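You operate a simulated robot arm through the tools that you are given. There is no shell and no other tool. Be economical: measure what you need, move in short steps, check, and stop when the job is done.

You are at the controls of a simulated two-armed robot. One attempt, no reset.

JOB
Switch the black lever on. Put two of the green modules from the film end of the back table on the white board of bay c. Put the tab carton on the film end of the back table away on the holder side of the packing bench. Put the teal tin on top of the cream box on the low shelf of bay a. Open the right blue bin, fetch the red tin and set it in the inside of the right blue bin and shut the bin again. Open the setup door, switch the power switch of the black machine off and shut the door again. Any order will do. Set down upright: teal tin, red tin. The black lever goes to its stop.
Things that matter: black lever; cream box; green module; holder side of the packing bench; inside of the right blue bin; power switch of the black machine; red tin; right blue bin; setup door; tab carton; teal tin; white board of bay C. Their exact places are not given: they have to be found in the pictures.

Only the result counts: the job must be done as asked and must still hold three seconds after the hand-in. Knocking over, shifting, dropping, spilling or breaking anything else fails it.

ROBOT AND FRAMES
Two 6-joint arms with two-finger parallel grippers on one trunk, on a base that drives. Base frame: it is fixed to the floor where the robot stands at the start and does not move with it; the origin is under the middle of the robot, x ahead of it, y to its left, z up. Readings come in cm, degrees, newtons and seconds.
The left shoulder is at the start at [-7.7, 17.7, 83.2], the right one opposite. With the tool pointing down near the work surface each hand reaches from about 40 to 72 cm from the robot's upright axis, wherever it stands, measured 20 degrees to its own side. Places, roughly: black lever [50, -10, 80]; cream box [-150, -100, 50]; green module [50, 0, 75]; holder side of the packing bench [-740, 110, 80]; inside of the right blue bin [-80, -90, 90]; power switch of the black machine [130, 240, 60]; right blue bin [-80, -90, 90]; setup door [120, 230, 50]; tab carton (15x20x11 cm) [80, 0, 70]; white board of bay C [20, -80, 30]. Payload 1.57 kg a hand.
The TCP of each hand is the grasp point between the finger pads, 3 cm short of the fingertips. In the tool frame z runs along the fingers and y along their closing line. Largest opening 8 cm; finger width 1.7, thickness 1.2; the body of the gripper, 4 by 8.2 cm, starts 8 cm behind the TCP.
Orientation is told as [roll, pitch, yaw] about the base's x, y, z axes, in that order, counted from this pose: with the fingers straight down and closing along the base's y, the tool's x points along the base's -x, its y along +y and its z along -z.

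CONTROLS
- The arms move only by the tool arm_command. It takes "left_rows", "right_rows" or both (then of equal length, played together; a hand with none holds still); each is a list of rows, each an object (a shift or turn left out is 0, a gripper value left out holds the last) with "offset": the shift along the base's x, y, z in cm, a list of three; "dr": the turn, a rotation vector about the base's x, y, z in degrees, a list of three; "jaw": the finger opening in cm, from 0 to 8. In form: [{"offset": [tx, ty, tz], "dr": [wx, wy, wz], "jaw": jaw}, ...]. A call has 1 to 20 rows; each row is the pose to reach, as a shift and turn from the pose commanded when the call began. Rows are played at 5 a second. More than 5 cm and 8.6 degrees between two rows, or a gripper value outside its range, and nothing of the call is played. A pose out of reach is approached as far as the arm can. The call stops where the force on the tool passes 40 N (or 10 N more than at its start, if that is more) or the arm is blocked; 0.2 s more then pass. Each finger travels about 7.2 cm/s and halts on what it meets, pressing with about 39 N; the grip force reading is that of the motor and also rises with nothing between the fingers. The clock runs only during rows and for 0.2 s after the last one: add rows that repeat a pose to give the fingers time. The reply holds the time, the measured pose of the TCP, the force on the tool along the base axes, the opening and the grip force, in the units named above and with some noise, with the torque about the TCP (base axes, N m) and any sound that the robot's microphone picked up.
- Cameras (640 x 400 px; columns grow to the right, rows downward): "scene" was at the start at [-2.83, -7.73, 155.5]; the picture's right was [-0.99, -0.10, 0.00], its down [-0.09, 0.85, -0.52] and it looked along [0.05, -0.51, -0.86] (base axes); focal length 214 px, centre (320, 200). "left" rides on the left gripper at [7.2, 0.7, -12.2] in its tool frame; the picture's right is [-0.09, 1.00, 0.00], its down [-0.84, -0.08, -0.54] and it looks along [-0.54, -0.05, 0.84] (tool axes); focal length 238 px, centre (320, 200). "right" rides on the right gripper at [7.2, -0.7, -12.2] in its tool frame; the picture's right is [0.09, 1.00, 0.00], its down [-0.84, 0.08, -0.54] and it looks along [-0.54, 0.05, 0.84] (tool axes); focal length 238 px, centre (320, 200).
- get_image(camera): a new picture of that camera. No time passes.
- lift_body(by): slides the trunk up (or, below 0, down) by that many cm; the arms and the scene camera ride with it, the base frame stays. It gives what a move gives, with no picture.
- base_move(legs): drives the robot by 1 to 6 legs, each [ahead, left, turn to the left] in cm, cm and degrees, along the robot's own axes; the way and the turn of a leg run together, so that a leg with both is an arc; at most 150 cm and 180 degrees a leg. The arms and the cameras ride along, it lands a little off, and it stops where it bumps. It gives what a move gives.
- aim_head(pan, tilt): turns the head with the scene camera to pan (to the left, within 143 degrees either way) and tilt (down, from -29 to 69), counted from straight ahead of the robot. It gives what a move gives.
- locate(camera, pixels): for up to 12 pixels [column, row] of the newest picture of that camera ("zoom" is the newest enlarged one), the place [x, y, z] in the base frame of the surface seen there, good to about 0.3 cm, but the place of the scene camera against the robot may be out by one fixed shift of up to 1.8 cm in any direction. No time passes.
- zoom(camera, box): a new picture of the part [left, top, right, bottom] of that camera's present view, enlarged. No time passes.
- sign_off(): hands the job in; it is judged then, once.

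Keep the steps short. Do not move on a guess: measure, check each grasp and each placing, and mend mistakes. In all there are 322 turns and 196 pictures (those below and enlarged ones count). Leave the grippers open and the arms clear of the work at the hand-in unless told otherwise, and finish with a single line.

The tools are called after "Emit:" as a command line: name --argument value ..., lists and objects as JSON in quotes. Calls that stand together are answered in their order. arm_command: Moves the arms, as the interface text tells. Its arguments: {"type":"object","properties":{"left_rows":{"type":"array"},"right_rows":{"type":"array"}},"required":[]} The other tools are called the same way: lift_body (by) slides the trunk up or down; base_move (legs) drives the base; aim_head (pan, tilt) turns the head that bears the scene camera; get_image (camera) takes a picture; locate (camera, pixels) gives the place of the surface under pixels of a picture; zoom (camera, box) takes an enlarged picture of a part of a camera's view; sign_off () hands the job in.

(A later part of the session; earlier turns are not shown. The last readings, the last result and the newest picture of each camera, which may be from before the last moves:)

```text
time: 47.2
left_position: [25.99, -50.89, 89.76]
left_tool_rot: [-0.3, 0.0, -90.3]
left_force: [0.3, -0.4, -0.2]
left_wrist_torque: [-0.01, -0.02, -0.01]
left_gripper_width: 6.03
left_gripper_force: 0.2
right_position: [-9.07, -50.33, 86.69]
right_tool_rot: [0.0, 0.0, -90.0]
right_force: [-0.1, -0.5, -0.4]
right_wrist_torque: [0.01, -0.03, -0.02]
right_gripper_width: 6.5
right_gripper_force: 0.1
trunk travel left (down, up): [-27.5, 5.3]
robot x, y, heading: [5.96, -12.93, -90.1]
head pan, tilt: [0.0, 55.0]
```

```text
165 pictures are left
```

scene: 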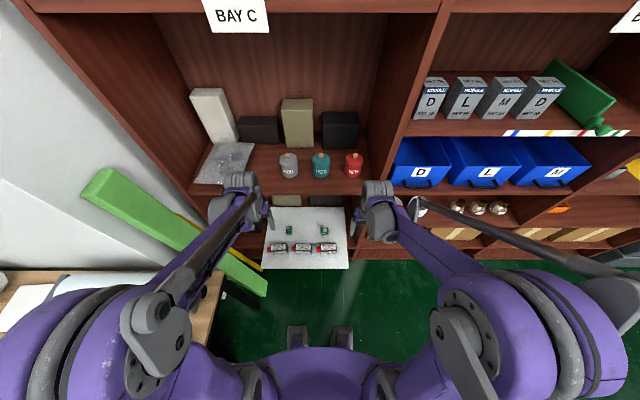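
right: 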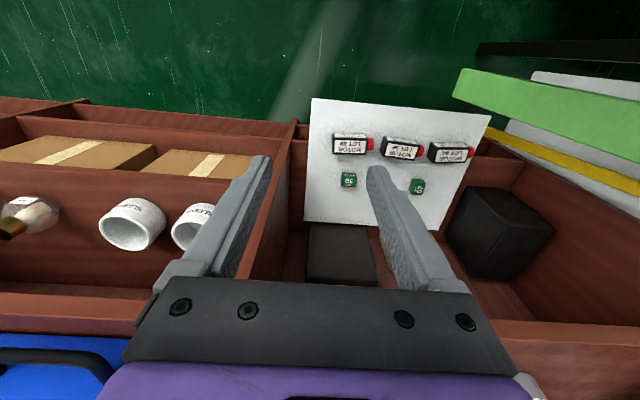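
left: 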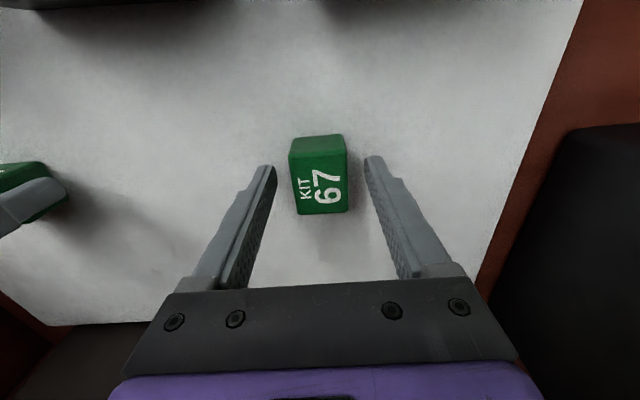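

Modules are standing. Now I measure the tins and inspect bins with enlarged views.

Emit:
zoom --camera "scene" --box '[270, 130, 390, 205]'

Emit:
locate --camera "zoom" --pixels '[[270, 180], [235, 165], [308, 165], [272, 125], [445, 180], [411, 165], [482, 165], [446, 125], [272, 235], [445, 235], [98, 170], [560, 200]]'

Emit:
zoom --camera "scene" --box '[380, 60, 640, 240]'

```text
5.33 times, centred on (330, 168) of scene
```

zoom: 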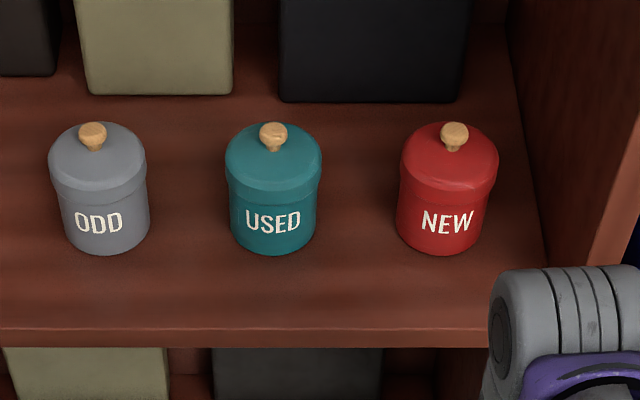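

```text
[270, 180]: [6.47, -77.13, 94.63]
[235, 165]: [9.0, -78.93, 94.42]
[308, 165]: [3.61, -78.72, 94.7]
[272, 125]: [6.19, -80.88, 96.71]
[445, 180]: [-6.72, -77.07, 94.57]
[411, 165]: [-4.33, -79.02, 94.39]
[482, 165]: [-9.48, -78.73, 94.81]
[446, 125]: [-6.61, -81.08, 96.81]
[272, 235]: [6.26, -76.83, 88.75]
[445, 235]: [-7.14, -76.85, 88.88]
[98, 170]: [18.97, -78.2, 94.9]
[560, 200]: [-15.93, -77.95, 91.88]
```

```text
2.22 times, centred on (510, 150) of scene
```

zoom: 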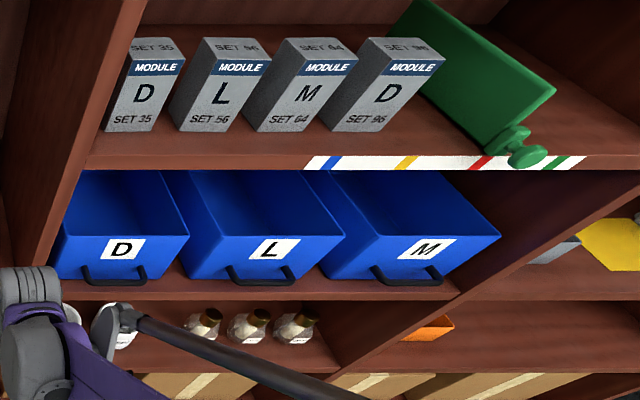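

Tins: teal at [6.3, -80], red at [-7, -80] on a shelf z≈85. First I open the right bin (M), so I drive right along the shelf.

Emit:
base_move --legs '[[0, -76, 0]]'

Emit:
get_image --camera "scene"

Emit:
get_image --camera "right"

```text
time: 54.3
left_position: [-50.58, -50.77, 89.65]
left_tool_rot: [-0.3, 0.0, -90.6]
left_force: [1.0, 0.4, 0.1]
left_wrist_torque: [0.05, -0.03, 0.0]
left_gripper_width: 6.0
left_gripper_force: 0.0
right_position: [-85.74, -50.03, 86.82]
right_tool_rot: [0.0, 0.0, -90.5]
right_force: [-0.2, -0.3, -0.6]
right_wrist_torque: [-0.03, -0.01, 0.01]
right_gripper_width: 6.48
right_gripper_force: 0.1
trunk travel left (down, up): [-27.5, 5.3]
robot x, y, heading: [-70.17, -12.04, -90.2]
head pan, tilt: [0.0, 55.0]
```

```text
162 pictures are left
```

scene: 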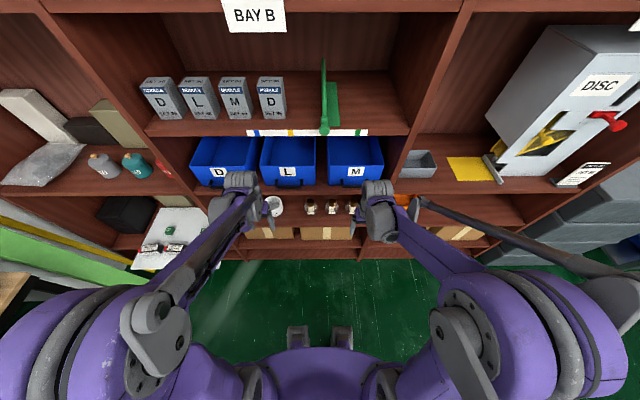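

```text
161 pictures are left
```

right: 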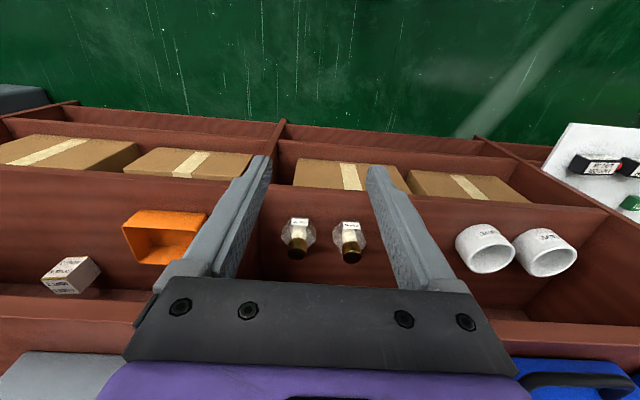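

Emit:
zoom --camera "scene" --box '[230, 100, 450, 220]'

Emit:
locate --camera "zoom" --pixels '[[340, 187], [355, 187], [285, 110], [440, 105], [365, 95], [365, 208], [365, 245], [365, 120], [330, 235], [420, 85], [420, 175], [540, 175]]'

```text
2.91 times, centred on (340, 160) of scene
```

zoom: 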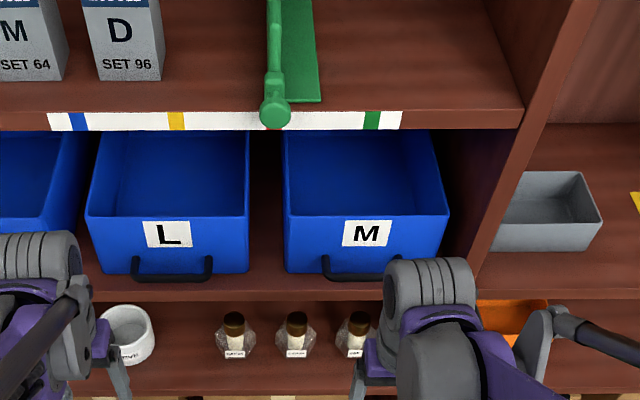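

```text
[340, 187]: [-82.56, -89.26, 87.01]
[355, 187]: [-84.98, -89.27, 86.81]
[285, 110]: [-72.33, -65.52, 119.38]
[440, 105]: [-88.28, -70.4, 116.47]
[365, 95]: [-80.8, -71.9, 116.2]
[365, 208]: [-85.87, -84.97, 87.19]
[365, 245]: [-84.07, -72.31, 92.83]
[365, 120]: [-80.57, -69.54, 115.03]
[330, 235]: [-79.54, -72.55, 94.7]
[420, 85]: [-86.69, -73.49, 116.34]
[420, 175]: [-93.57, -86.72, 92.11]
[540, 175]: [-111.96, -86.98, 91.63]
```

Bin M: front wall y≈-72, floor ≈86, shelf above at ≈113, so a straight-down hand won't fit; I tilt the right hand forward 40° and look at rim and handle closely.

Emit:
arm_command --right_rows '[{"offset": [0, 1, 3], "dr": [-8, 0, 0], "jaw": 0}, {"offset": [0, 2, 6], "dr": [-16, 0, 0]}, {"offset": [0, 3, 9], "dr": [-24, 0, 0]}, {"offset": [0, 4, 12], "dr": [-32, 0, 0]}, {"offset": [1, 4, 15], "dr": [-40, 0, 0]}, {"offset": [1, 4, 15], "dr": [-40, 0, 0]}]'

Emit:
get_image --camera "right"

```text
time: 55.7
left_position: [-50.77, -50.86, 89.65]
left_tool_rot: [-0.3, 0.0, -90.7]
left_force: [-0.1, 0.5, 0.2]
left_wrist_torque: [0.0, -0.05, 0.0]
left_gripper_width: 5.99
left_gripper_force: 0.1
right_position: [-84.72, -46.08, 101.85]
right_tool_rot: [0.4, -40.0, -90.6]
right_force: [0.4, 0.8, -0.3]
right_wrist_torque: [0.02, 0.0, -0.01]
right_gripper_width: 0.0
right_gripper_force: 21.5
trunk travel left (down, up): [-27.5, 5.3]
robot x, y, heading: [-70.28, -12.6, -90.3]
head pan, tilt: [0.0, 55.0]
```

```text
159 pictures are left
```

right: 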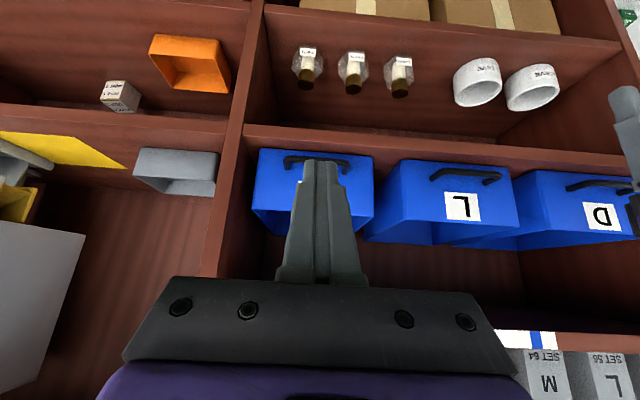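

Emit:
zoom --camera "right" --box '[230, 130, 400, 250]'

Emit:
locate --camera "right" --pixels '[[288, 160], [345, 161], [300, 156], [265, 170], [368, 180], [262, 215], [372, 232], [373, 205], [365, 155], [250, 140], [275, 185], [340, 140]]'

```text
3.33 times, centred on (315, 190) of right
```

zoom: 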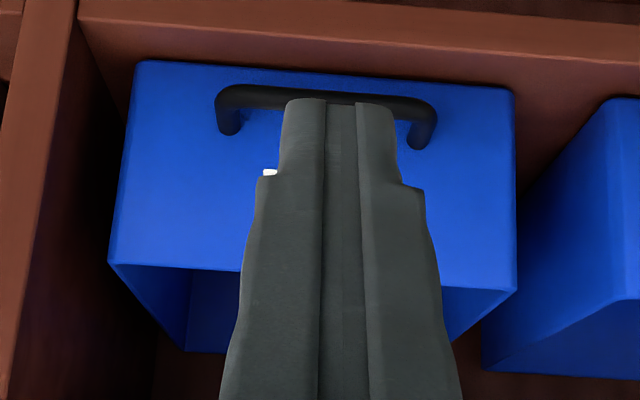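

```text
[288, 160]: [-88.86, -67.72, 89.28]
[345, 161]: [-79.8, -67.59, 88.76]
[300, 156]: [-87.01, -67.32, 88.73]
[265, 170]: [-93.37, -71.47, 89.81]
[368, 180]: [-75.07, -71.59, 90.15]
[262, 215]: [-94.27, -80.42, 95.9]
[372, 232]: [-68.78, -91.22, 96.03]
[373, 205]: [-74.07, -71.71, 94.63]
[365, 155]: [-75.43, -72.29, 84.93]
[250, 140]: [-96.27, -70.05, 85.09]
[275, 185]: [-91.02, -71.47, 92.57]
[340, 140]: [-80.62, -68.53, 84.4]
```

Handle bar: y≈-67.8, z≈89, x -80..-89, about 3 cm gap to the bin face. I go in with closed fingers tilted 22° above the gap.

Emit:
arm_command --right_rows '[{"offset": [0, -4, 0], "dr": [6, 0, 0]}, {"offset": [0.1, -8.5, 0], "dr": [12, 0, 0]}, {"offset": [0.2, -13, 0], "dr": [18, 0, 0]}, {"offset": [0.3, -17, 0], "dr": [18, 0, 0]}, {"offset": [0.3, -20, 0], "dr": [18, 0, 0]}, {"offset": [0.3, -23.1, -1], "dr": [18, 0, 0]}, {"offset": [0.3, -23.1, -5], "dr": [18, 0, 0]}, {"offset": [0.3, -23.1, -5], "dr": [18, 0, 0]}]'

Emit:
get_image --camera "right"

```text
time: 57.5
left_position: [-50.69, -50.84, 89.69]
left_tool_rot: [-0.3, 0.0, -90.7]
left_force: [-0.3, 0.0, -0.7]
left_wrist_torque: [0.01, 0.04, -0.01]
left_gripper_width: 6.0
left_gripper_force: 0.0
right_position: [-84.51, -69.08, 96.79]
right_tool_rot: [0.2, -22.0, -90.6]
right_force: [0.3, 0.0, -0.2]
right_wrist_torque: [-0.02, -0.01, -0.02]
right_gripper_width: 0.01
right_gripper_force: 21.0
trunk travel left (down, up): [-27.5, 5.3]
robot x, y, heading: [-70.42, -12.76, -90.8]
head pan, tilt: [0.0, 55.0]
```

```text
157 pictures are left
```

right: 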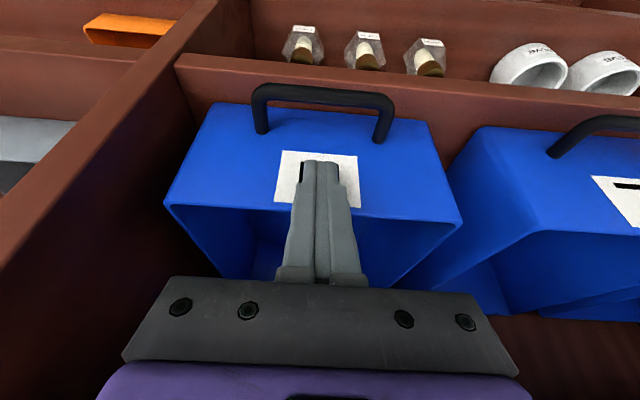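

Emit:
locate --camera "right" --pixels '[[320, 93], [320, 100], [262, 105], [380, 115], [320, 115], [285, 165], [200, 215], [400, 215], [325, 140]]'

```text
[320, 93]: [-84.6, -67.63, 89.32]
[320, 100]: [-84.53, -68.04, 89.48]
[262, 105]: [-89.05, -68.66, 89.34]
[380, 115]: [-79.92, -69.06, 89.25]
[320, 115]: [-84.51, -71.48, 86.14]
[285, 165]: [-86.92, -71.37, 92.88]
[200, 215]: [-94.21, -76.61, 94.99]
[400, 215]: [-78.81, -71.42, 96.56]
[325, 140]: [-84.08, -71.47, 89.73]
```

The fingers line up over the gap. I lower behind the bar and pull in small steps.

Emit:
arm_command --right_rows '[{"offset": [0, -0.1, -3]}, {"offset": [0, -0.1, -6.6]}, {"offset": [0, -0.1, -6.6]}, {"offset": [0, 2, -6.6]}, {"offset": [0, 4, -6.6]}, {"offset": [0, 6, -6.6]}]'

Emit:
get_image --camera "right"

```text
time: 58.9
left_position: [-50.71, -50.76, 89.69]
left_tool_rot: [-0.3, 0.1, -90.7]
left_force: [-1.1, 0.0, 0.0]
left_wrist_torque: [-0.01, -0.01, -0.01]
left_gripper_width: 6.01
left_gripper_force: 0.1
right_position: [-84.51, -63.05, 90.25]
right_tool_rot: [0.2, -22.1, -90.5]
right_force: [0.2, -0.3, 0.4]
right_wrist_torque: [-0.02, 0.03, -0.03]
right_gripper_width: 0.0
right_gripper_force: 21.6
trunk travel left (down, up): [-27.5, 5.3]
robot x, y, heading: [-70.48, -12.71, -90.7]
head pan, tilt: [0.0, 55.0]
```

```text
156 pictures are left
```

right: 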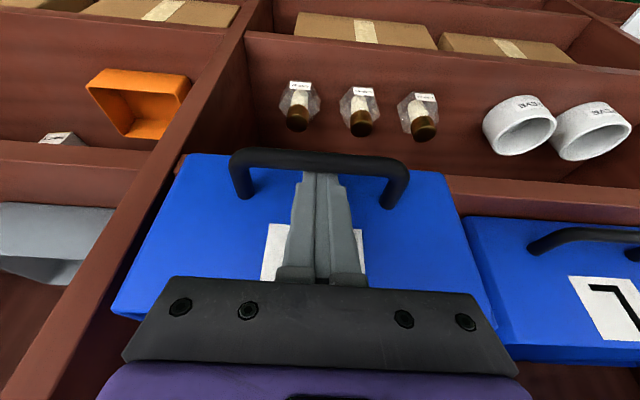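

The bin slides. I pull 8 cm more.

Emit:
arm_command --right_rows '[{"offset": [0, 2, 0]}, {"offset": [0, 4, 0]}, {"offset": [0, 6, 0]}, {"offset": [0, 8, 0]}, {"offset": [0, 8, 0]}]'

Emit:
get_image --camera "scene"

Emit:
zoom --camera "scene" --box '[290, 110, 450, 230]'

```text
time: 60.1
left_position: [-50.72, -51.01, 89.61]
left_tool_rot: [-0.3, 0.0, -90.6]
left_force: [0.2, 0.0, 0.5]
left_wrist_torque: [0.02, 0.01, -0.04]
left_gripper_width: 6.01
left_gripper_force: 0.0
right_position: [-84.34, -55.03, 90.22]
right_tool_rot: [0.2, -22.0, -90.4]
right_force: [0.3, 0.5, 0.2]
right_wrist_torque: [-0.01, 0.01, -0.02]
right_gripper_width: 0.0
right_gripper_force: 21.4
trunk travel left (down, up): [-27.5, 5.3]
robot x, y, heading: [-70.22, -12.51, -90.7]
head pan, tilt: [0.0, 55.0]
```

```text
155 pictures are left
```

scene: 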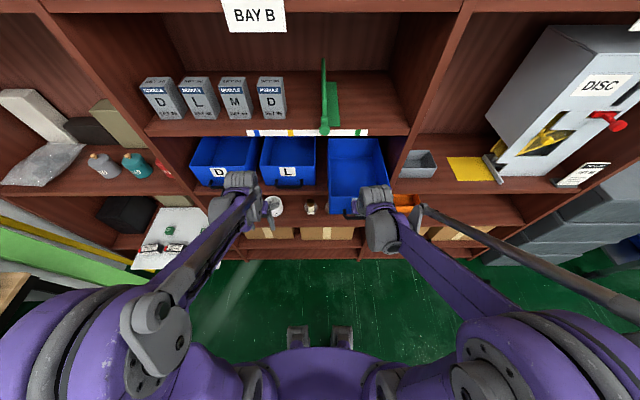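

```text
3.33 times, centred on (370, 170) of scene
```

zoom: 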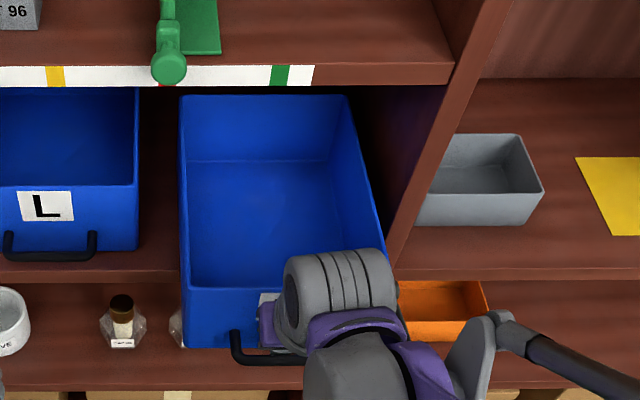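

Emit:
locate --camera "zoom" --pixels '[[182, 290], [265, 290], [190, 163], [330, 160], [260, 100], [230, 230], [300, 230], [245, 280], [182, 200], [240, 345]]'

```text
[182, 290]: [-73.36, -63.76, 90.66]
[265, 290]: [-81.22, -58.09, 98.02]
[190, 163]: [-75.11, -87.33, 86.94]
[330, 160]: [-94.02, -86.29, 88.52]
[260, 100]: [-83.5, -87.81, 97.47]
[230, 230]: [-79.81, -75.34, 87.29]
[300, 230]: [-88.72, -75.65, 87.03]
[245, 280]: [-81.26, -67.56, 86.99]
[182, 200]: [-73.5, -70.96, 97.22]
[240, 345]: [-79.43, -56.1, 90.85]
```

The bin is open by ~13.5 cm (interior y -59..-88, floor ≈86). I lift the fingers out of the handle, retreat and drive back to the tins.

Emit:
arm_command --right_rows '[{"offset": [0, -0.5, 0]}, {"offset": [0, -0.5, 4]}, {"offset": [0, -0.5, 8]}, {"offset": [0, 3, 12], "jaw": 5}, {"offset": [0, 5, 16], "jaw": 5}, {"offset": [0, 7, 20], "jaw": 5}]'

Emit:
get_image --camera "scene"

```text
refused: row 4 steps farther than a row can; nothing moved
```

```text
153 pictures are left
```

scene: 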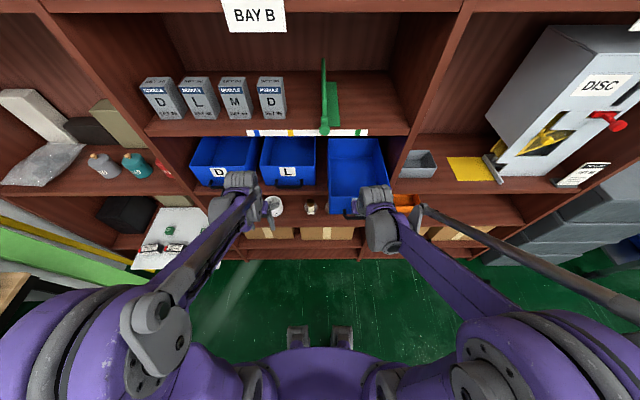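

Emit:
arm_command --right_rows '[{"offset": [0, -0.5, 0]}, {"offset": [0, -0.5, 4]}, {"offset": [0, -0.5, 8]}, {"offset": [0, 2, 12], "jaw": 5}, {"offset": [0, 4.5, 16], "jaw": 5}, {"offset": [0, 7, 20], "jaw": 5}]' --left_rows '[{"offset": [0, 0, 4]}, {"offset": [0, 0, 8]}, {"offset": [0, 0, 12], "dr": [-6, 0, 0]}, {"offset": [0, 0, 15], "dr": [-12, 0, 0]}, {"offset": [0, 0, 18], "dr": [-18, 0, 0]}, {"offset": [0, 0, 20], "dr": [-22, 0, 0]}]'

Emit:
base_move --legs '[[0, 70, 0.5]]'

Emit:
get_image --camera "scene"

Emit:
get_image --camera "right"

```text
time: 61.5
left_position: [-50.57, -50.67, 109.7]
left_tool_rot: [0.0, -22.0, -90.9]
left_force: [-0.1, -0.5, 0.7]
left_wrist_torque: [0.0, -0.02, 0.03]
left_gripper_width: 6.01
left_gripper_force: 0.1
right_position: [-84.46, -47.88, 110.18]
right_tool_rot: [0.2, -22.0, -90.4]
right_force: [0.5, 0.4, 0.3]
right_wrist_torque: [0.01, 0.02, -0.02]
right_gripper_width: 5.0
right_gripper_force: 0.0
trunk travel left (down, up): [-27.5, 5.3]
robot x, y, heading: [-70.48, -12.68, -90.3]
head pan, tilt: [0.0, 55.0]
```

```text
time: 68.1
left_position: [19.35, -51.09, 109.56]
left_tool_rot: [-0.1, -22.1, -90.5]
left_force: [-0.1, 0.1, -0.3]
left_wrist_torque: [0.0, 0.02, 0.03]
left_gripper_width: 5.98
left_gripper_force: 0.1
right_position: [-14.62, -48.41, 110.14]
right_tool_rot: [0.2, -22.1, -90.2]
right_force: [0.3, 0.1, 0.0]
right_wrist_torque: [0.0, -0.01, 0.01]
right_gripper_width: 4.97
right_gripper_force: 0.2
trunk travel left (down, up): [-27.5, 5.3]
robot x, y, heading: [-0.59, -12.69, -90.3]
head pan, tilt: [0.0, 55.0]
```

```text
152 pictures are left
```

scene: 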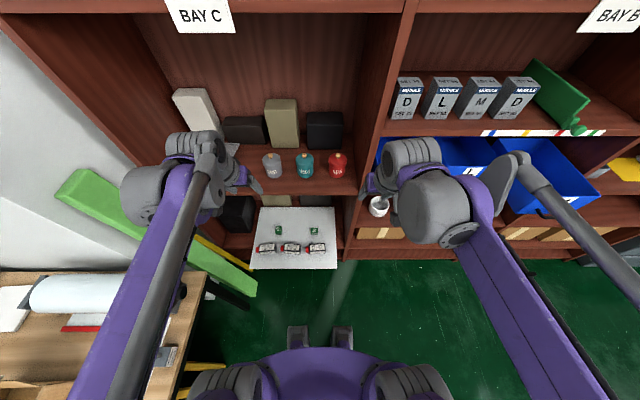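

```text
151 pictures are left
```

right: 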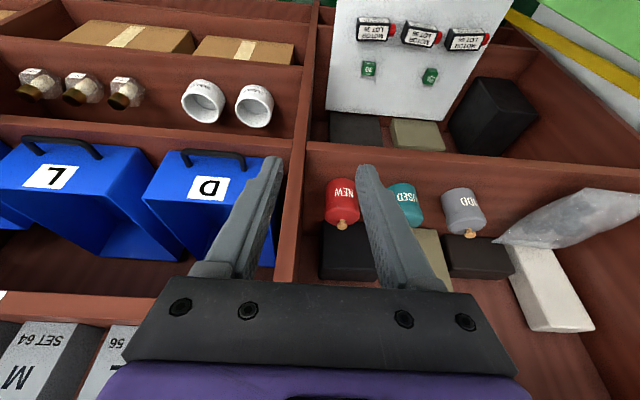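

Emit:
zoom --camera "right" --box '[300, 160, 500, 285]'

Emit:
locate --camera "right" --pixels '[[342, 225], [342, 212], [330, 200], [357, 215], [342, 185], [465, 233], [463, 215], [470, 192], [420, 215], [410, 190], [340, 175]]'

Emit:
get_image --camera "left"

```text
3.20 times, centred on (400, 222) of right
```

zoom: 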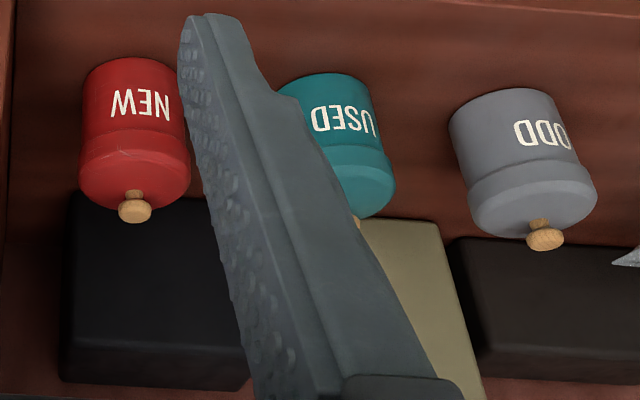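

```text
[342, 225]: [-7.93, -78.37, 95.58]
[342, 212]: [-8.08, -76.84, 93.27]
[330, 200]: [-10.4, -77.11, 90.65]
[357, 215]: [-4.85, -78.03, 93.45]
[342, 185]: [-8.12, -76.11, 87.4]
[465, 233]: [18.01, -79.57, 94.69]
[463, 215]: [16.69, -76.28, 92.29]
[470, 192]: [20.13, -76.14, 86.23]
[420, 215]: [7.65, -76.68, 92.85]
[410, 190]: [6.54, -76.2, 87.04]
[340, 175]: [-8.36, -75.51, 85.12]
```

```text
149 pictures are left
```

left: 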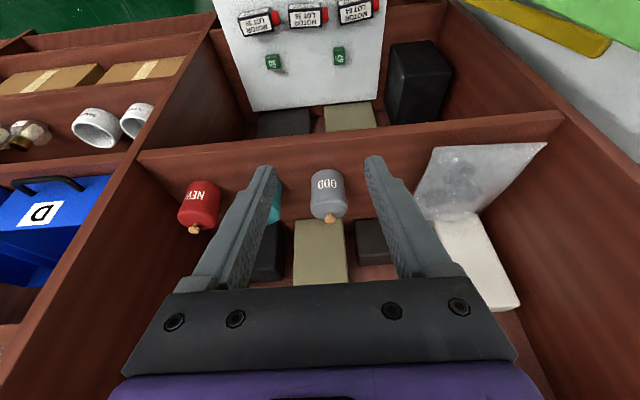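

Red tin centre ≈[-7.9, -79.3], lid 6.8 cm wide at z 91-95. I will grip the lid with the right hand; go to a pre-grasp 10 cm back along the fingers.

Emit:
arm_command --right_rows '[{"offset": [1.2, -4.5, -1], "jaw": 8}, {"offset": [2.4, -9, -2]}, {"offset": [3.6, -13.5, -3]}, {"offset": [4.8, -18, -4]}, {"offset": [5.8, -22, -5]}, {"offset": [6.7, -25.5, -6.3]}, {"offset": [6.7, -27.1, -7.6]}, {"offset": [6.7, -27.1, -7.6]}]'

Emit:
get_image --camera "right"

```text
time: 69.9
left_position: [19.38, -51.15, 109.67]
left_tool_rot: [0.1, -21.9, -90.6]
left_force: [-0.6, 0.1, -0.2]
left_wrist_torque: [0.0, 0.01, 0.0]
left_gripper_width: 5.97
left_gripper_force: 0.1
right_position: [-7.93, -75.65, 102.62]
right_tool_rot: [0.2, -22.0, -90.2]
right_force: [0.0, 0.0, -0.6]
right_wrist_torque: [-0.04, -0.02, -0.01]
right_gripper_width: 8.0
right_gripper_force: 0.0
trunk travel left (down, up): [-27.5, 5.3]
robot x, y, heading: [-0.84, -12.6, -90.1]
head pan, tilt: [0.0, 55.0]
```

```text
148 pictures are left
```

right: 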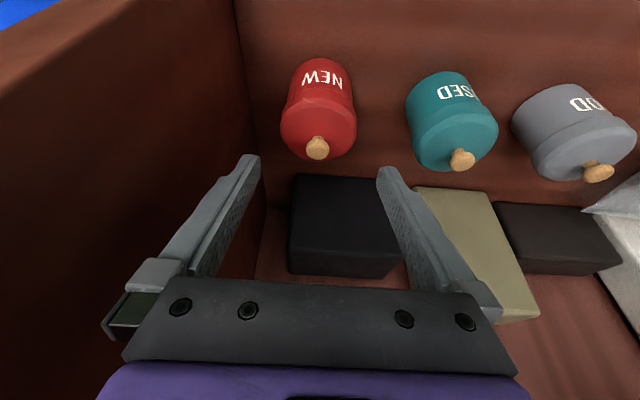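

Emit:
locate --camera "right" --pixels '[[318, 148], [283, 125], [355, 125], [318, 110], [330, 155], [305, 155], [318, 60], [462, 160], [412, 140], [496, 128], [460, 120], [597, 172]]'

```text
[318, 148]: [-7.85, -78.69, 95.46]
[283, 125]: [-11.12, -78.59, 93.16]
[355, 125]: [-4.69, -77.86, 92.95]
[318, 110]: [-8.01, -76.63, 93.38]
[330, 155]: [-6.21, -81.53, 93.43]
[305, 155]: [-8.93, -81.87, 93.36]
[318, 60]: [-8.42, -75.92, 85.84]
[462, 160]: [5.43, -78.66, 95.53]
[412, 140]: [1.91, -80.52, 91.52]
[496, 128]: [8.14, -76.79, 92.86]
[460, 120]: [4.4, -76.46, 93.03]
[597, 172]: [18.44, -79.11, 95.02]
```

The tin is centred between the fingers (lid x -11.2..-4.6). I advance onto it and close.

Emit:
arm_command --right_rows '[{"offset": [0, -1.5, -4]}, {"offset": [0, -2.5, -7]}, {"offset": [0, -3.3, -9]}, {"offset": [0, -3.85, -10.4]}, {"offset": [0, -3.85, -10.4]}, {"offset": [0, -3.85, -10.4], "jaw": 5.5}, {"offset": [0, -3.85, -10.4], "jaw": 5.5}, {"offset": [0, -3.85, -10.4], "jaw": 5.5}]'

Emit:
get_image --camera "right"

```text
time: 71.7
left_position: [19.35, -51.08, 109.63]
left_tool_rot: [0.0, -22.0, -90.4]
left_force: [-0.2, 0.4, -0.6]
left_wrist_torque: [0.01, 0.0, 0.0]
left_gripper_width: 6.03
left_gripper_force: 0.0
right_position: [-7.95, -79.47, 92.27]
right_tool_rot: [0.3, -22.0, -90.3]
right_force: [0.1, 0.0, -0.1]
right_wrist_torque: [-0.01, -0.02, 0.02]
right_gripper_width: 7.14
right_gripper_force: 38.8
trunk travel left (down, up): [-27.5, 5.3]
robot x, y, heading: [-0.69, -12.83, -90.0]
head pan, tilt: [0.0, 55.0]
heard: snap
```

```text
147 pictures are left
```

right: 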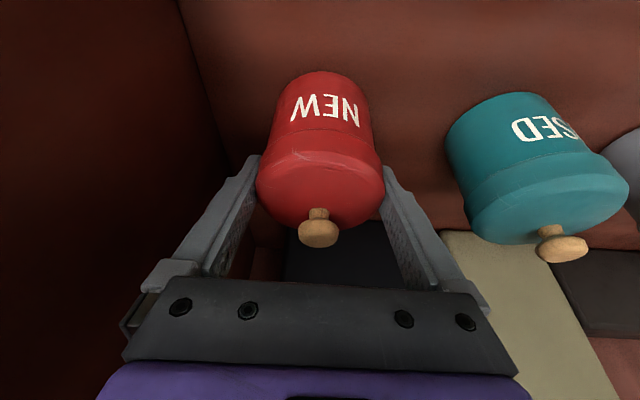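

Gripped at 7.14 cm; a snap was heard, the tin looks intact. I lift slightly and check that lid and body come together.

Emit:
arm_command --right_rows '[{"offset": [0, 0, 1]}, {"offset": [0, 0, 2.5]}, {"offset": [0, 0, 2.5]}]'

Emit:
get_image --camera "right"

Emit:
zoom --camera "scene" --box '[240, 110, 380, 210]'

```text
time: 72.5
left_position: [19.32, -51.07, 109.63]
left_tool_rot: [0.0, -21.9, -90.5]
left_force: [0.4, -0.7, 0.4]
left_wrist_torque: [0.04, -0.01, 0.02]
left_gripper_width: 6.0
left_gripper_force: 0.1
right_position: [-7.85, -79.4, 94.68]
right_tool_rot: [0.2, -21.9, -90.2]
right_force: [0.4, 0.4, -0.1]
right_wrist_torque: [-0.02, 0.03, -0.01]
right_gripper_width: 7.17
right_gripper_force: 38.9
trunk travel left (down, up): [-27.5, 5.3]
robot x, y, heading: [-0.47, -12.46, -90.3]
head pan, tilt: [0.0, 55.0]
```

```text
146 pictures are left
```

right: 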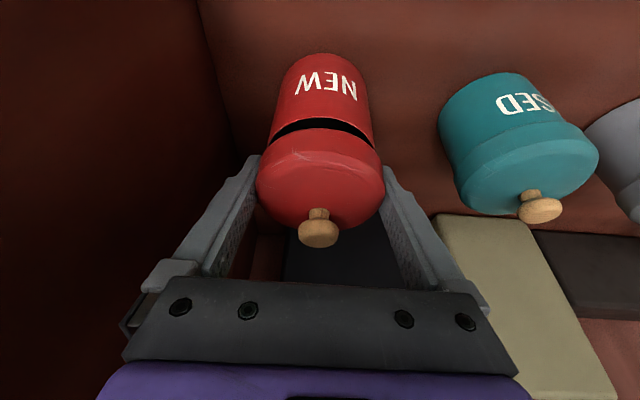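

```text
4.00 times, centred on (310, 160) of scene
```

zoom: 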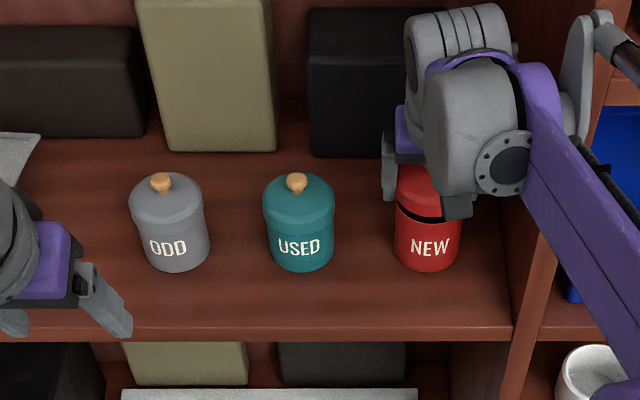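

The lid is a separate part. I set it back down exactly where it was, pressing slightly, and open.

Emit:
arm_command --right_rows '[{"offset": [0, 0, -1.3]}, {"offset": [0, 0, -2.2]}, {"offset": [0, 0, -2.5]}, {"offset": [0, 0, -2.8]}, {"offset": [0, 0, -3.1]}, {"offset": [0, 0, -3.1]}]'

Emit:
get_image --camera "right"

```text
time: 73.7
left_position: [19.36, -50.79, 109.8]
left_tool_rot: [-0.1, -22.0, -90.6]
left_force: [0.1, 0.8, 0.1]
left_wrist_torque: [0.01, -0.02, -0.01]
left_gripper_width: 6.0
left_gripper_force: 0.1
right_position: [-7.89, -79.46, 92.13]
right_tool_rot: [0.1, -22.4, -90.2]
right_force: [-0.7, 1.9, 24.5]
right_wrist_torque: [0.36, -0.05, 0.02]
right_gripper_width: 7.1
right_gripper_force: 39.4
trunk travel left (down, up): [-27.5, 5.3]
robot x, y, heading: [-0.42, -12.98, -90.4]
head pan, tilt: [0.0, 55.0]
heard: snap
stopped in row 6 (right hand): the force on the tool passed its limit at 42 N (the readings are from after the stop); the commanded pose is now the measured one
```

```text
144 pictures are left
```

right: 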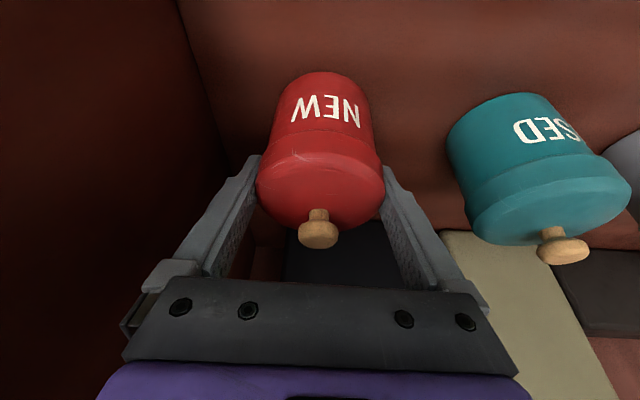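

Another snap: the lid is seated again. The body must be gripped instead, from the front under the lid. I open, retreat and tilt the hand to 60°.

Emit:
arm_command --right_rows '[{"offset": [0, 0, 0], "jaw": 8}, {"offset": [0, 0, 0], "jaw": 8}, {"offset": [0, 1.5, 3.7]}, {"offset": [0, 3.2, 7.8]}, {"offset": [0, 5.5, 11], "dr": [-4, 0, 0]}, {"offset": [0, 9, 11], "dr": [-12, 0, 0]}, {"offset": [0, 12, 9], "dr": [-20, 0, 0]}, {"offset": [0, 14, 6.5], "dr": [-28, 0, 0]}, {"offset": [0, 14, 4], "dr": [-36, 0, 0]}, {"offset": [0, 14, 4], "dr": [-37.6, 0, 0]}, {"offset": [0, 14, 4], "dr": [-37.6, 0, 0]}]'

Emit:
get_image --camera "right"

```text
time: 76.1
left_position: [19.32, -51.11, 109.57]
left_tool_rot: [0.1, -22.0, -90.6]
left_force: [-0.2, 0.7, 0.0]
left_wrist_torque: [0.01, -0.02, 0.01]
left_gripper_width: 5.97
left_gripper_force: 0.0
right_position: [-7.95, -65.56, 95.88]
right_tool_rot: [0.4, -60.0, -90.4]
right_force: [-0.5, -0.4, 0.1]
right_wrist_torque: [0.01, -0.02, -0.02]
right_gripper_width: 8.02
right_gripper_force: 0.0
trunk travel left (down, up): [-27.5, 5.3]
robot x, y, heading: [-0.66, -12.86, -90.0]
head pan, tilt: [0.0, 55.0]
```

```text
143 pictures are left
```

right: 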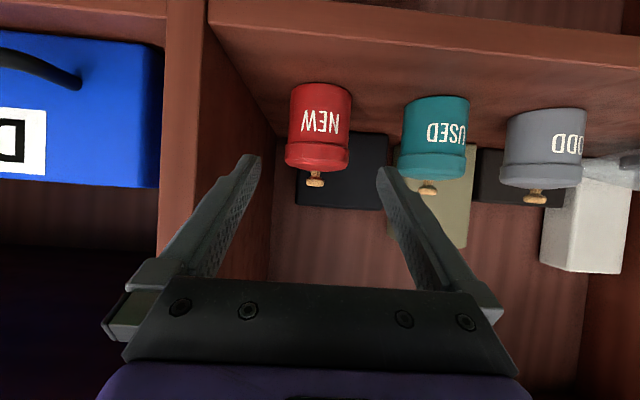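

Emit:
zoom --camera "right" --box '[260, 70, 500, 220]'

Emit:
locate --camera "zoom" --pixels '[[152, 190], [152, 200], [152, 215], [152, 245], [152, 40], [90, 120], [235, 125], [75, 230], [230, 235], [470, 210], [465, 260], [452, 80]]'

```text
2.67 times, centred on (380, 145) of right
```

zoom: 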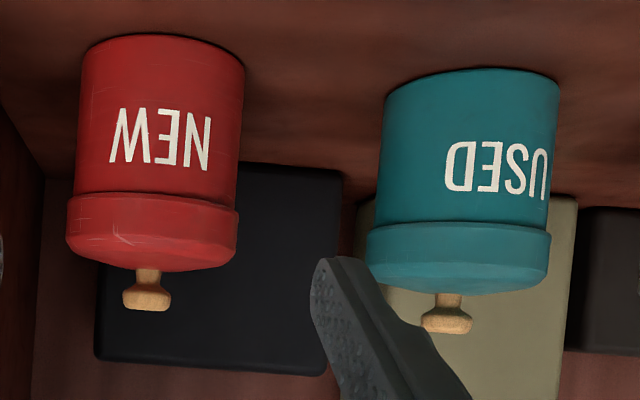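

```text
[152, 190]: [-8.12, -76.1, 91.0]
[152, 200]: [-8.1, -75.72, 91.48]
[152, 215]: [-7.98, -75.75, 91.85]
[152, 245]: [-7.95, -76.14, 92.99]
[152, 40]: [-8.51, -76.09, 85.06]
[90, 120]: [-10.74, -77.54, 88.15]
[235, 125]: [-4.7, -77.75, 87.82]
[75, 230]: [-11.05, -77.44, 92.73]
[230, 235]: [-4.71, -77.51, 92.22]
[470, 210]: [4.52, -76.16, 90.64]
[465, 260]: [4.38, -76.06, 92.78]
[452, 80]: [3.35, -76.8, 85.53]
```

Lid bottom is at z 91.2, body centre [-7.95, -79.3]. The approach line is straight along the fingers; I advance and grip the body at z≈88.

Emit:
arm_command --right_rows '[{"offset": [0, -4, -2.3]}, {"offset": [0, -8, -4.6]}, {"offset": [0, -11, -6.3]}, {"offset": [0, -13, -7.5]}, {"offset": [0, -13, -7.5]}, {"offset": [0, -13, -7.5], "jaw": 5}, {"offset": [0, -13, -7.5], "jaw": 5}, {"offset": [0, -13, -7.5], "jaw": 5}, {"offset": [0, -13, -7.5], "jaw": 5}]'

Emit:
get_image --camera "right"

```text
time: 78.1
left_position: [19.18, -51.01, 109.67]
left_tool_rot: [0.0, -22.1, -90.6]
left_force: [0.4, -0.3, -0.6]
left_wrist_torque: [0.0, 0.0, 0.01]
left_gripper_width: 5.99
left_gripper_force: 0.0
right_position: [-7.85, -78.6, 88.34]
right_tool_rot: [0.4, -59.9, -90.3]
right_force: [-1.0, 0.1, 0.5]
right_wrist_torque: [-0.02, 0.09, 0.04]
right_gripper_width: 6.9
right_gripper_force: 38.8
trunk travel left (down, up): [-27.5, 5.3]
robot x, y, heading: [-0.38, -12.66, -90.4]
head pan, tilt: [0.0, 55.0]
```

```text
141 pictures are left
```

right: 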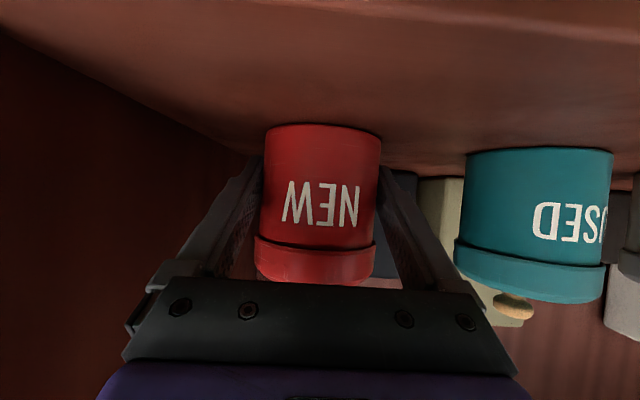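

Held at 6.9 cm on the body. I lift 4 cm, check, then draw back.

Emit:
arm_command --right_rows '[{"offset": [0, 0, 2]}, {"offset": [0, 0, 5]}, {"offset": [0, 0, 8]}, {"offset": [0, 4.5, 10]}, {"offset": [0, 9, 12]}, {"offset": [0, 13.5, 12]}, {"offset": [-1, 18, 12]}, {"offset": [-3, 22, 12]}, {"offset": [-5, 26, 12]}, {"offset": [-8, 28, 12]}]'

Emit:
get_image --camera "right"

Emit:
get_image --camera "left"

```text
time: 80.3
left_position: [19.36, -50.95, 109.68]
left_tool_rot: [0.1, -22.1, -90.5]
left_force: [0.2, -0.7, -0.6]
left_wrist_torque: [0.0, 0.02, 0.04]
left_gripper_width: 5.99
left_gripper_force: 0.0
right_position: [-15.9, -50.51, 100.39]
right_tool_rot: [0.4, -59.8, -90.4]
right_force: [0.2, -0.4, -1.4]
right_wrist_torque: [-0.02, 0.0, -0.01]
right_gripper_width: 6.88
right_gripper_force: 38.6
trunk travel left (down, up): [-27.5, 5.3]
robot x, y, heading: [-0.67, -13.01, -90.4]
head pan, tilt: [0.0, 55.0]
```

```text
140 pictures are left
```

right: 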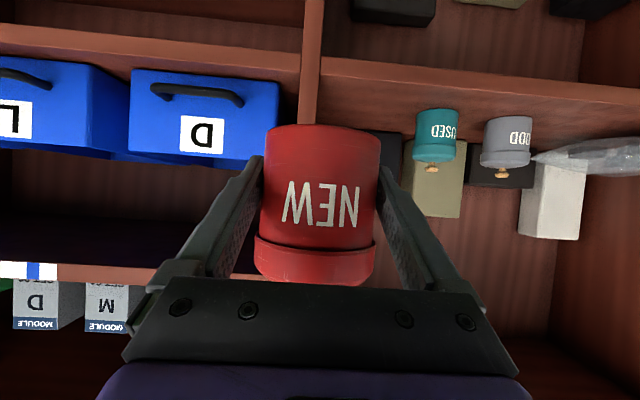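

```text
139 pictures are left
```

left: 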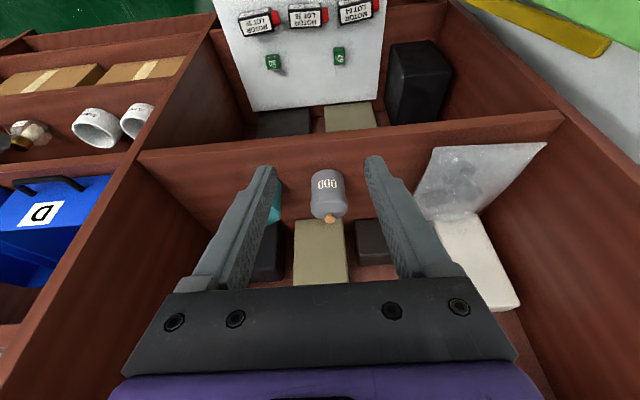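

Red tin is held with lid on. Now the left hand goes to the same pre-grasp in front of the teal tin (tilt 60°).

Emit:
arm_command --left_rows '[{"offset": [-2, -1, -1], "dr": [-7, 0, 0], "jaw": 8}, {"offset": [-4.5, -2.5, -3], "dr": [-15, 0, 0]}, {"offset": [-7, -4.5, -5.5], "dr": [-23, 0, 0]}, {"offset": [-9.5, -7, -8], "dr": [-31, 0, 0]}, {"offset": [-12, -10, -10.5], "dr": [-38, 0, 0]}, {"offset": [-14.06, -13, -13], "dr": [-38, 0, 0]}, {"offset": [-14.06, -14.65, -13.8], "dr": [-38, 0, 0]}, {"offset": [-14.06, -14.65, -13.8], "dr": [-38, 0, 0]}]'

Emit:
get_image --camera "left"

```text
time: 82.1
left_position: [5.25, -65.93, 95.96]
left_tool_rot: [0.6, -60.0, -91.0]
left_force: [0.1, -0.9, 0.6]
left_wrist_torque: [-0.01, -0.01, -0.03]
left_gripper_width: 8.0
left_gripper_force: 0.1
right_position: [-15.95, -50.48, 100.29]
right_tool_rot: [0.4, -59.9, -90.4]
right_force: [0.6, -0.1, -1.5]
right_wrist_torque: [-0.01, 0.02, 0.0]
right_gripper_width: 6.87
right_gripper_force: 38.8
trunk travel left (down, up): [-27.5, 5.3]
robot x, y, heading: [-0.96, -12.74, -90.3]
head pan, tilt: [0.0, 55.0]
```

```text
138 pictures are left
```

left: 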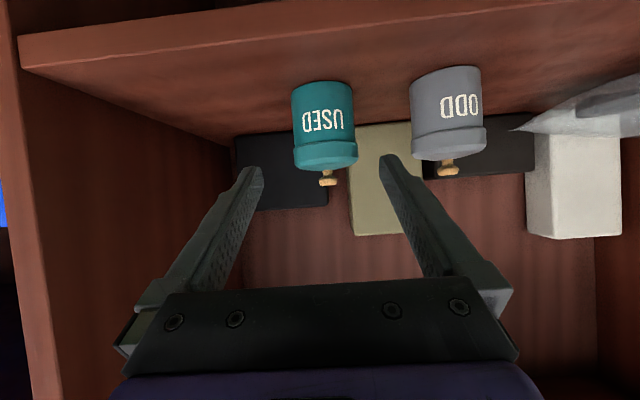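

Emit:
zoom --camera "left" --box '[250, 60, 410, 200]'

Emit:
locate --camera "zoom" --pixels '[[290, 320], [305, 240], [300, 200], [280, 90], [180, 210], [410, 200], [180, 330], [425, 320]]'

```text
2.86 times, centred on (330, 130) of left
```

zoom: 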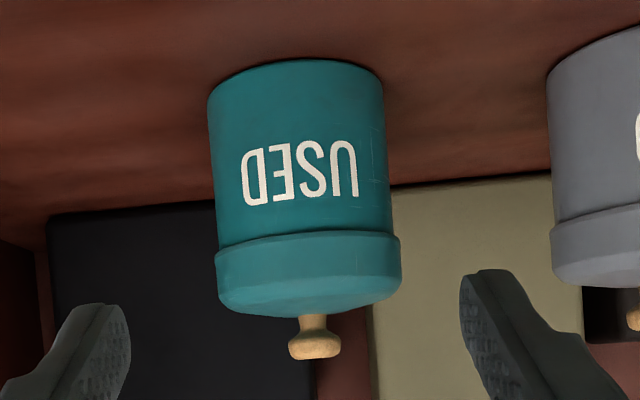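

```text
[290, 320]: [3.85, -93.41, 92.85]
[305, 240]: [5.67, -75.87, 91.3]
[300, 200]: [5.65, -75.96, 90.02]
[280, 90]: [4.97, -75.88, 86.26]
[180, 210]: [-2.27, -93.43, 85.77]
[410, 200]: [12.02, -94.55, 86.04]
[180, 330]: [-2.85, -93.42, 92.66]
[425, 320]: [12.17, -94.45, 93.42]
```

Teal tin centre x≈5.65. I shift 0.4 cm right-image (+x) and advance, then grip.

Emit:
arm_command --left_rows '[{"offset": [0.4, -4, -2.3]}, {"offset": [0.4, -8, -4.6]}, {"offset": [0.4, -11, -6.3]}, {"offset": [0.4, -12.7, -7.4]}, {"offset": [0.4, -12.7, -7.4]}, {"offset": [0.4, -12.7, -7.4], "jaw": 5}, {"offset": [0.4, -12.7, -7.4], "jaw": 5}, {"offset": [0.4, -12.7, -7.4], "jaw": 5}, {"offset": [0.4, -12.7, -7.4], "jaw": 5}, {"offset": [0.4, -12.7, -6]}, {"offset": [0.4, -12.7, -3]}, {"offset": [0.4, -12.7, 0]}]'

Emit:
get_image --camera "left"

```text
time: 84.7
left_position: [5.67, -78.43, 95.91]
left_tool_rot: [0.7, -60.0, -91.0]
left_force: [-0.2, 0.3, -1.3]
left_wrist_torque: [0.01, 0.01, -0.01]
left_gripper_width: 6.88
left_gripper_force: 38.6
right_position: [-16.0, -50.55, 100.35]
right_tool_rot: [0.4, -59.9, -90.5]
right_force: [0.1, 0.5, -1.4]
right_wrist_torque: [0.0, 0.02, 0.0]
right_gripper_width: 6.9
right_gripper_force: 39.3
trunk travel left (down, up): [-27.5, 5.3]
robot x, y, heading: [-0.64, -12.58, -89.9]
head pan, tilt: [0.0, 55.0]
```

```text
136 pictures are left
```

left: 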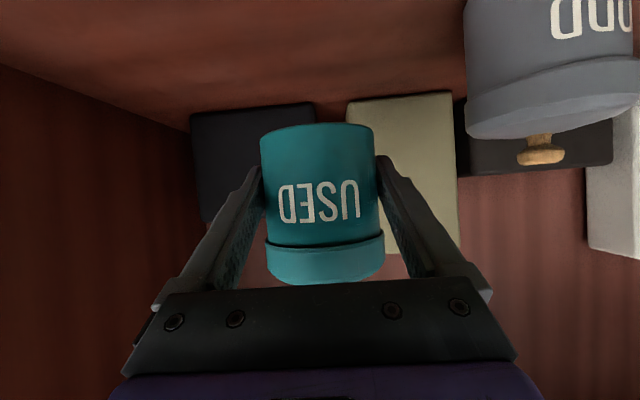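

Held. I retract the left hand, raise the right a bit, and drive back to the bin.

Emit:
arm_command --left_rows '[{"offset": [0, 4.5, 1]}, {"offset": [0, 9, 2.5]}, {"offset": [1, 13.5, 4]}, {"offset": [3, 17.5, 5.5]}, {"offset": [5, 21.5, 7]}, {"offset": [7, 25, 8.5]}, {"offset": [9, 28, 10]}]' --right_rows '[{"offset": [0, 0, 1]}, {"offset": [0, 0, 2]}, {"offset": [0, 0.5, 3]}, {"offset": [0, 1, 4]}, {"offset": [0, 1.5, 5]}, {"offset": [0, 2, 6]}, {"offset": [0, 2, 6]}]'

Emit:
base_move --legs '[[0, -69, -0.3]]'

Emit:
get_image --camera "scene"

Emit:
get_image --camera "right"

```text
time: 86.3
left_position: [14.76, -50.17, 105.91]
left_tool_rot: [0.7, -60.1, -91.1]
left_force: [-0.1, 0.2, -1.9]
left_wrist_torque: [0.03, 0.0, -0.05]
left_gripper_width: 6.9
left_gripper_force: 39.1
right_position: [-15.87, -48.55, 106.28]
right_tool_rot: [0.2, -59.9, -90.3]
right_force: [-0.8, 0.8, -1.6]
right_wrist_torque: [0.02, -0.01, 0.0]
right_gripper_width: 6.88
right_gripper_force: 39.0
trunk travel left (down, up): [-27.5, 5.3]
robot x, y, heading: [-0.29, -13.14, -90.1]
head pan, tilt: [0.0, 55.0]
```

```text
time: 92.8
left_position: [-54.07, -50.16, 105.83]
left_tool_rot: [0.6, -60.1, -91.1]
left_force: [-1.1, -0.2, -1.8]
left_wrist_torque: [-0.01, 0.0, 0.03]
left_gripper_width: 6.89
left_gripper_force: 38.8
right_position: [-84.73, -48.32, 106.38]
right_tool_rot: [0.4, -59.9, -90.4]
right_force: [0.9, -0.6, -2.0]
right_wrist_torque: [0.02, 0.0, 0.0]
right_gripper_width: 6.91
right_gripper_force: 38.9
trunk travel left (down, up): [-27.5, 5.3]
robot x, y, heading: [-69.08, -12.71, -90.3]
head pan, tilt: [0.0, 55.0]
```

```text
135 pictures are left
```

scene: 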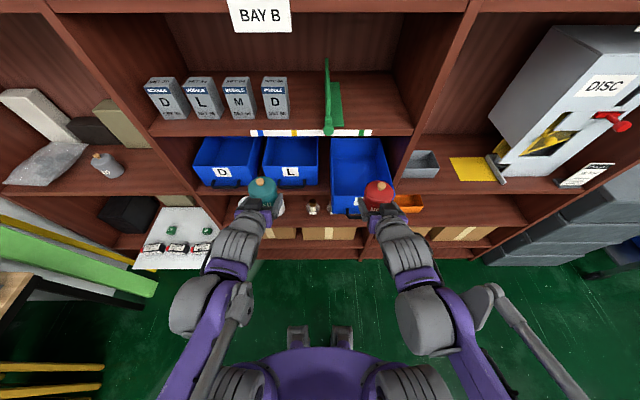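

```text
134 pictures are left
```

right: 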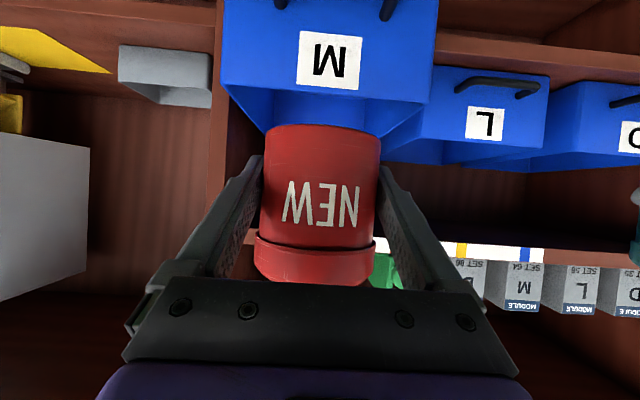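

Emit:
locate --camera "right" --pixels '[[226, 82], [430, 98], [330, 30], [250, 92], [235, 110], [425, 112], [500, 250], [500, 262], [255, 120], [300, 20]]'

Emit:
zoom --camera "scene" --box '[300, 110, 440, 230]'

Emit:
locate --camera "zoom" --pixels '[[250, 130], [250, 200], [250, 300], [250, 350], [250, 370], [180, 100], [170, 110], [430, 110]]'

```text
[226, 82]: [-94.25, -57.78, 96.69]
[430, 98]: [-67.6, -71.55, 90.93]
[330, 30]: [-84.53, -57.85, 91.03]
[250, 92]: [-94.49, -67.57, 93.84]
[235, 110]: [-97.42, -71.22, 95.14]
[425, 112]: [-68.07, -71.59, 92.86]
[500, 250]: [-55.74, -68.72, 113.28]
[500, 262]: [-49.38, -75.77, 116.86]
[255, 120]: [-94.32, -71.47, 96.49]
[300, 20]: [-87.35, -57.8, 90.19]
```

```text
3.33 times, centred on (370, 170) of scene
```

zoom: 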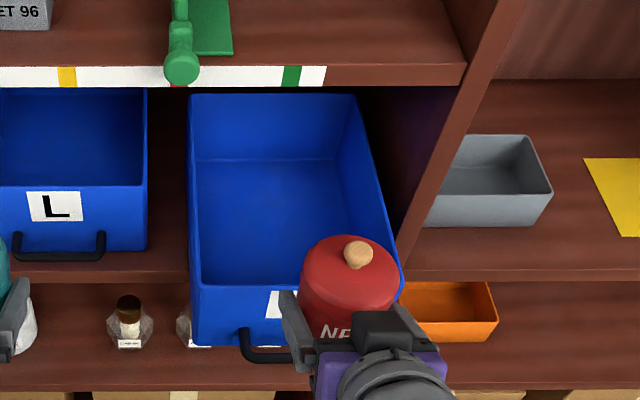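

```text
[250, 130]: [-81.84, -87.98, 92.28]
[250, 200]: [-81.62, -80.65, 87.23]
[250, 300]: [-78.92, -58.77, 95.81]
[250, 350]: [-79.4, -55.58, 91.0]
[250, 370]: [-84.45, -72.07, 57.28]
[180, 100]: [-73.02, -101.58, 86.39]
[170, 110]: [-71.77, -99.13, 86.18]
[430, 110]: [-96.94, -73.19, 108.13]
```

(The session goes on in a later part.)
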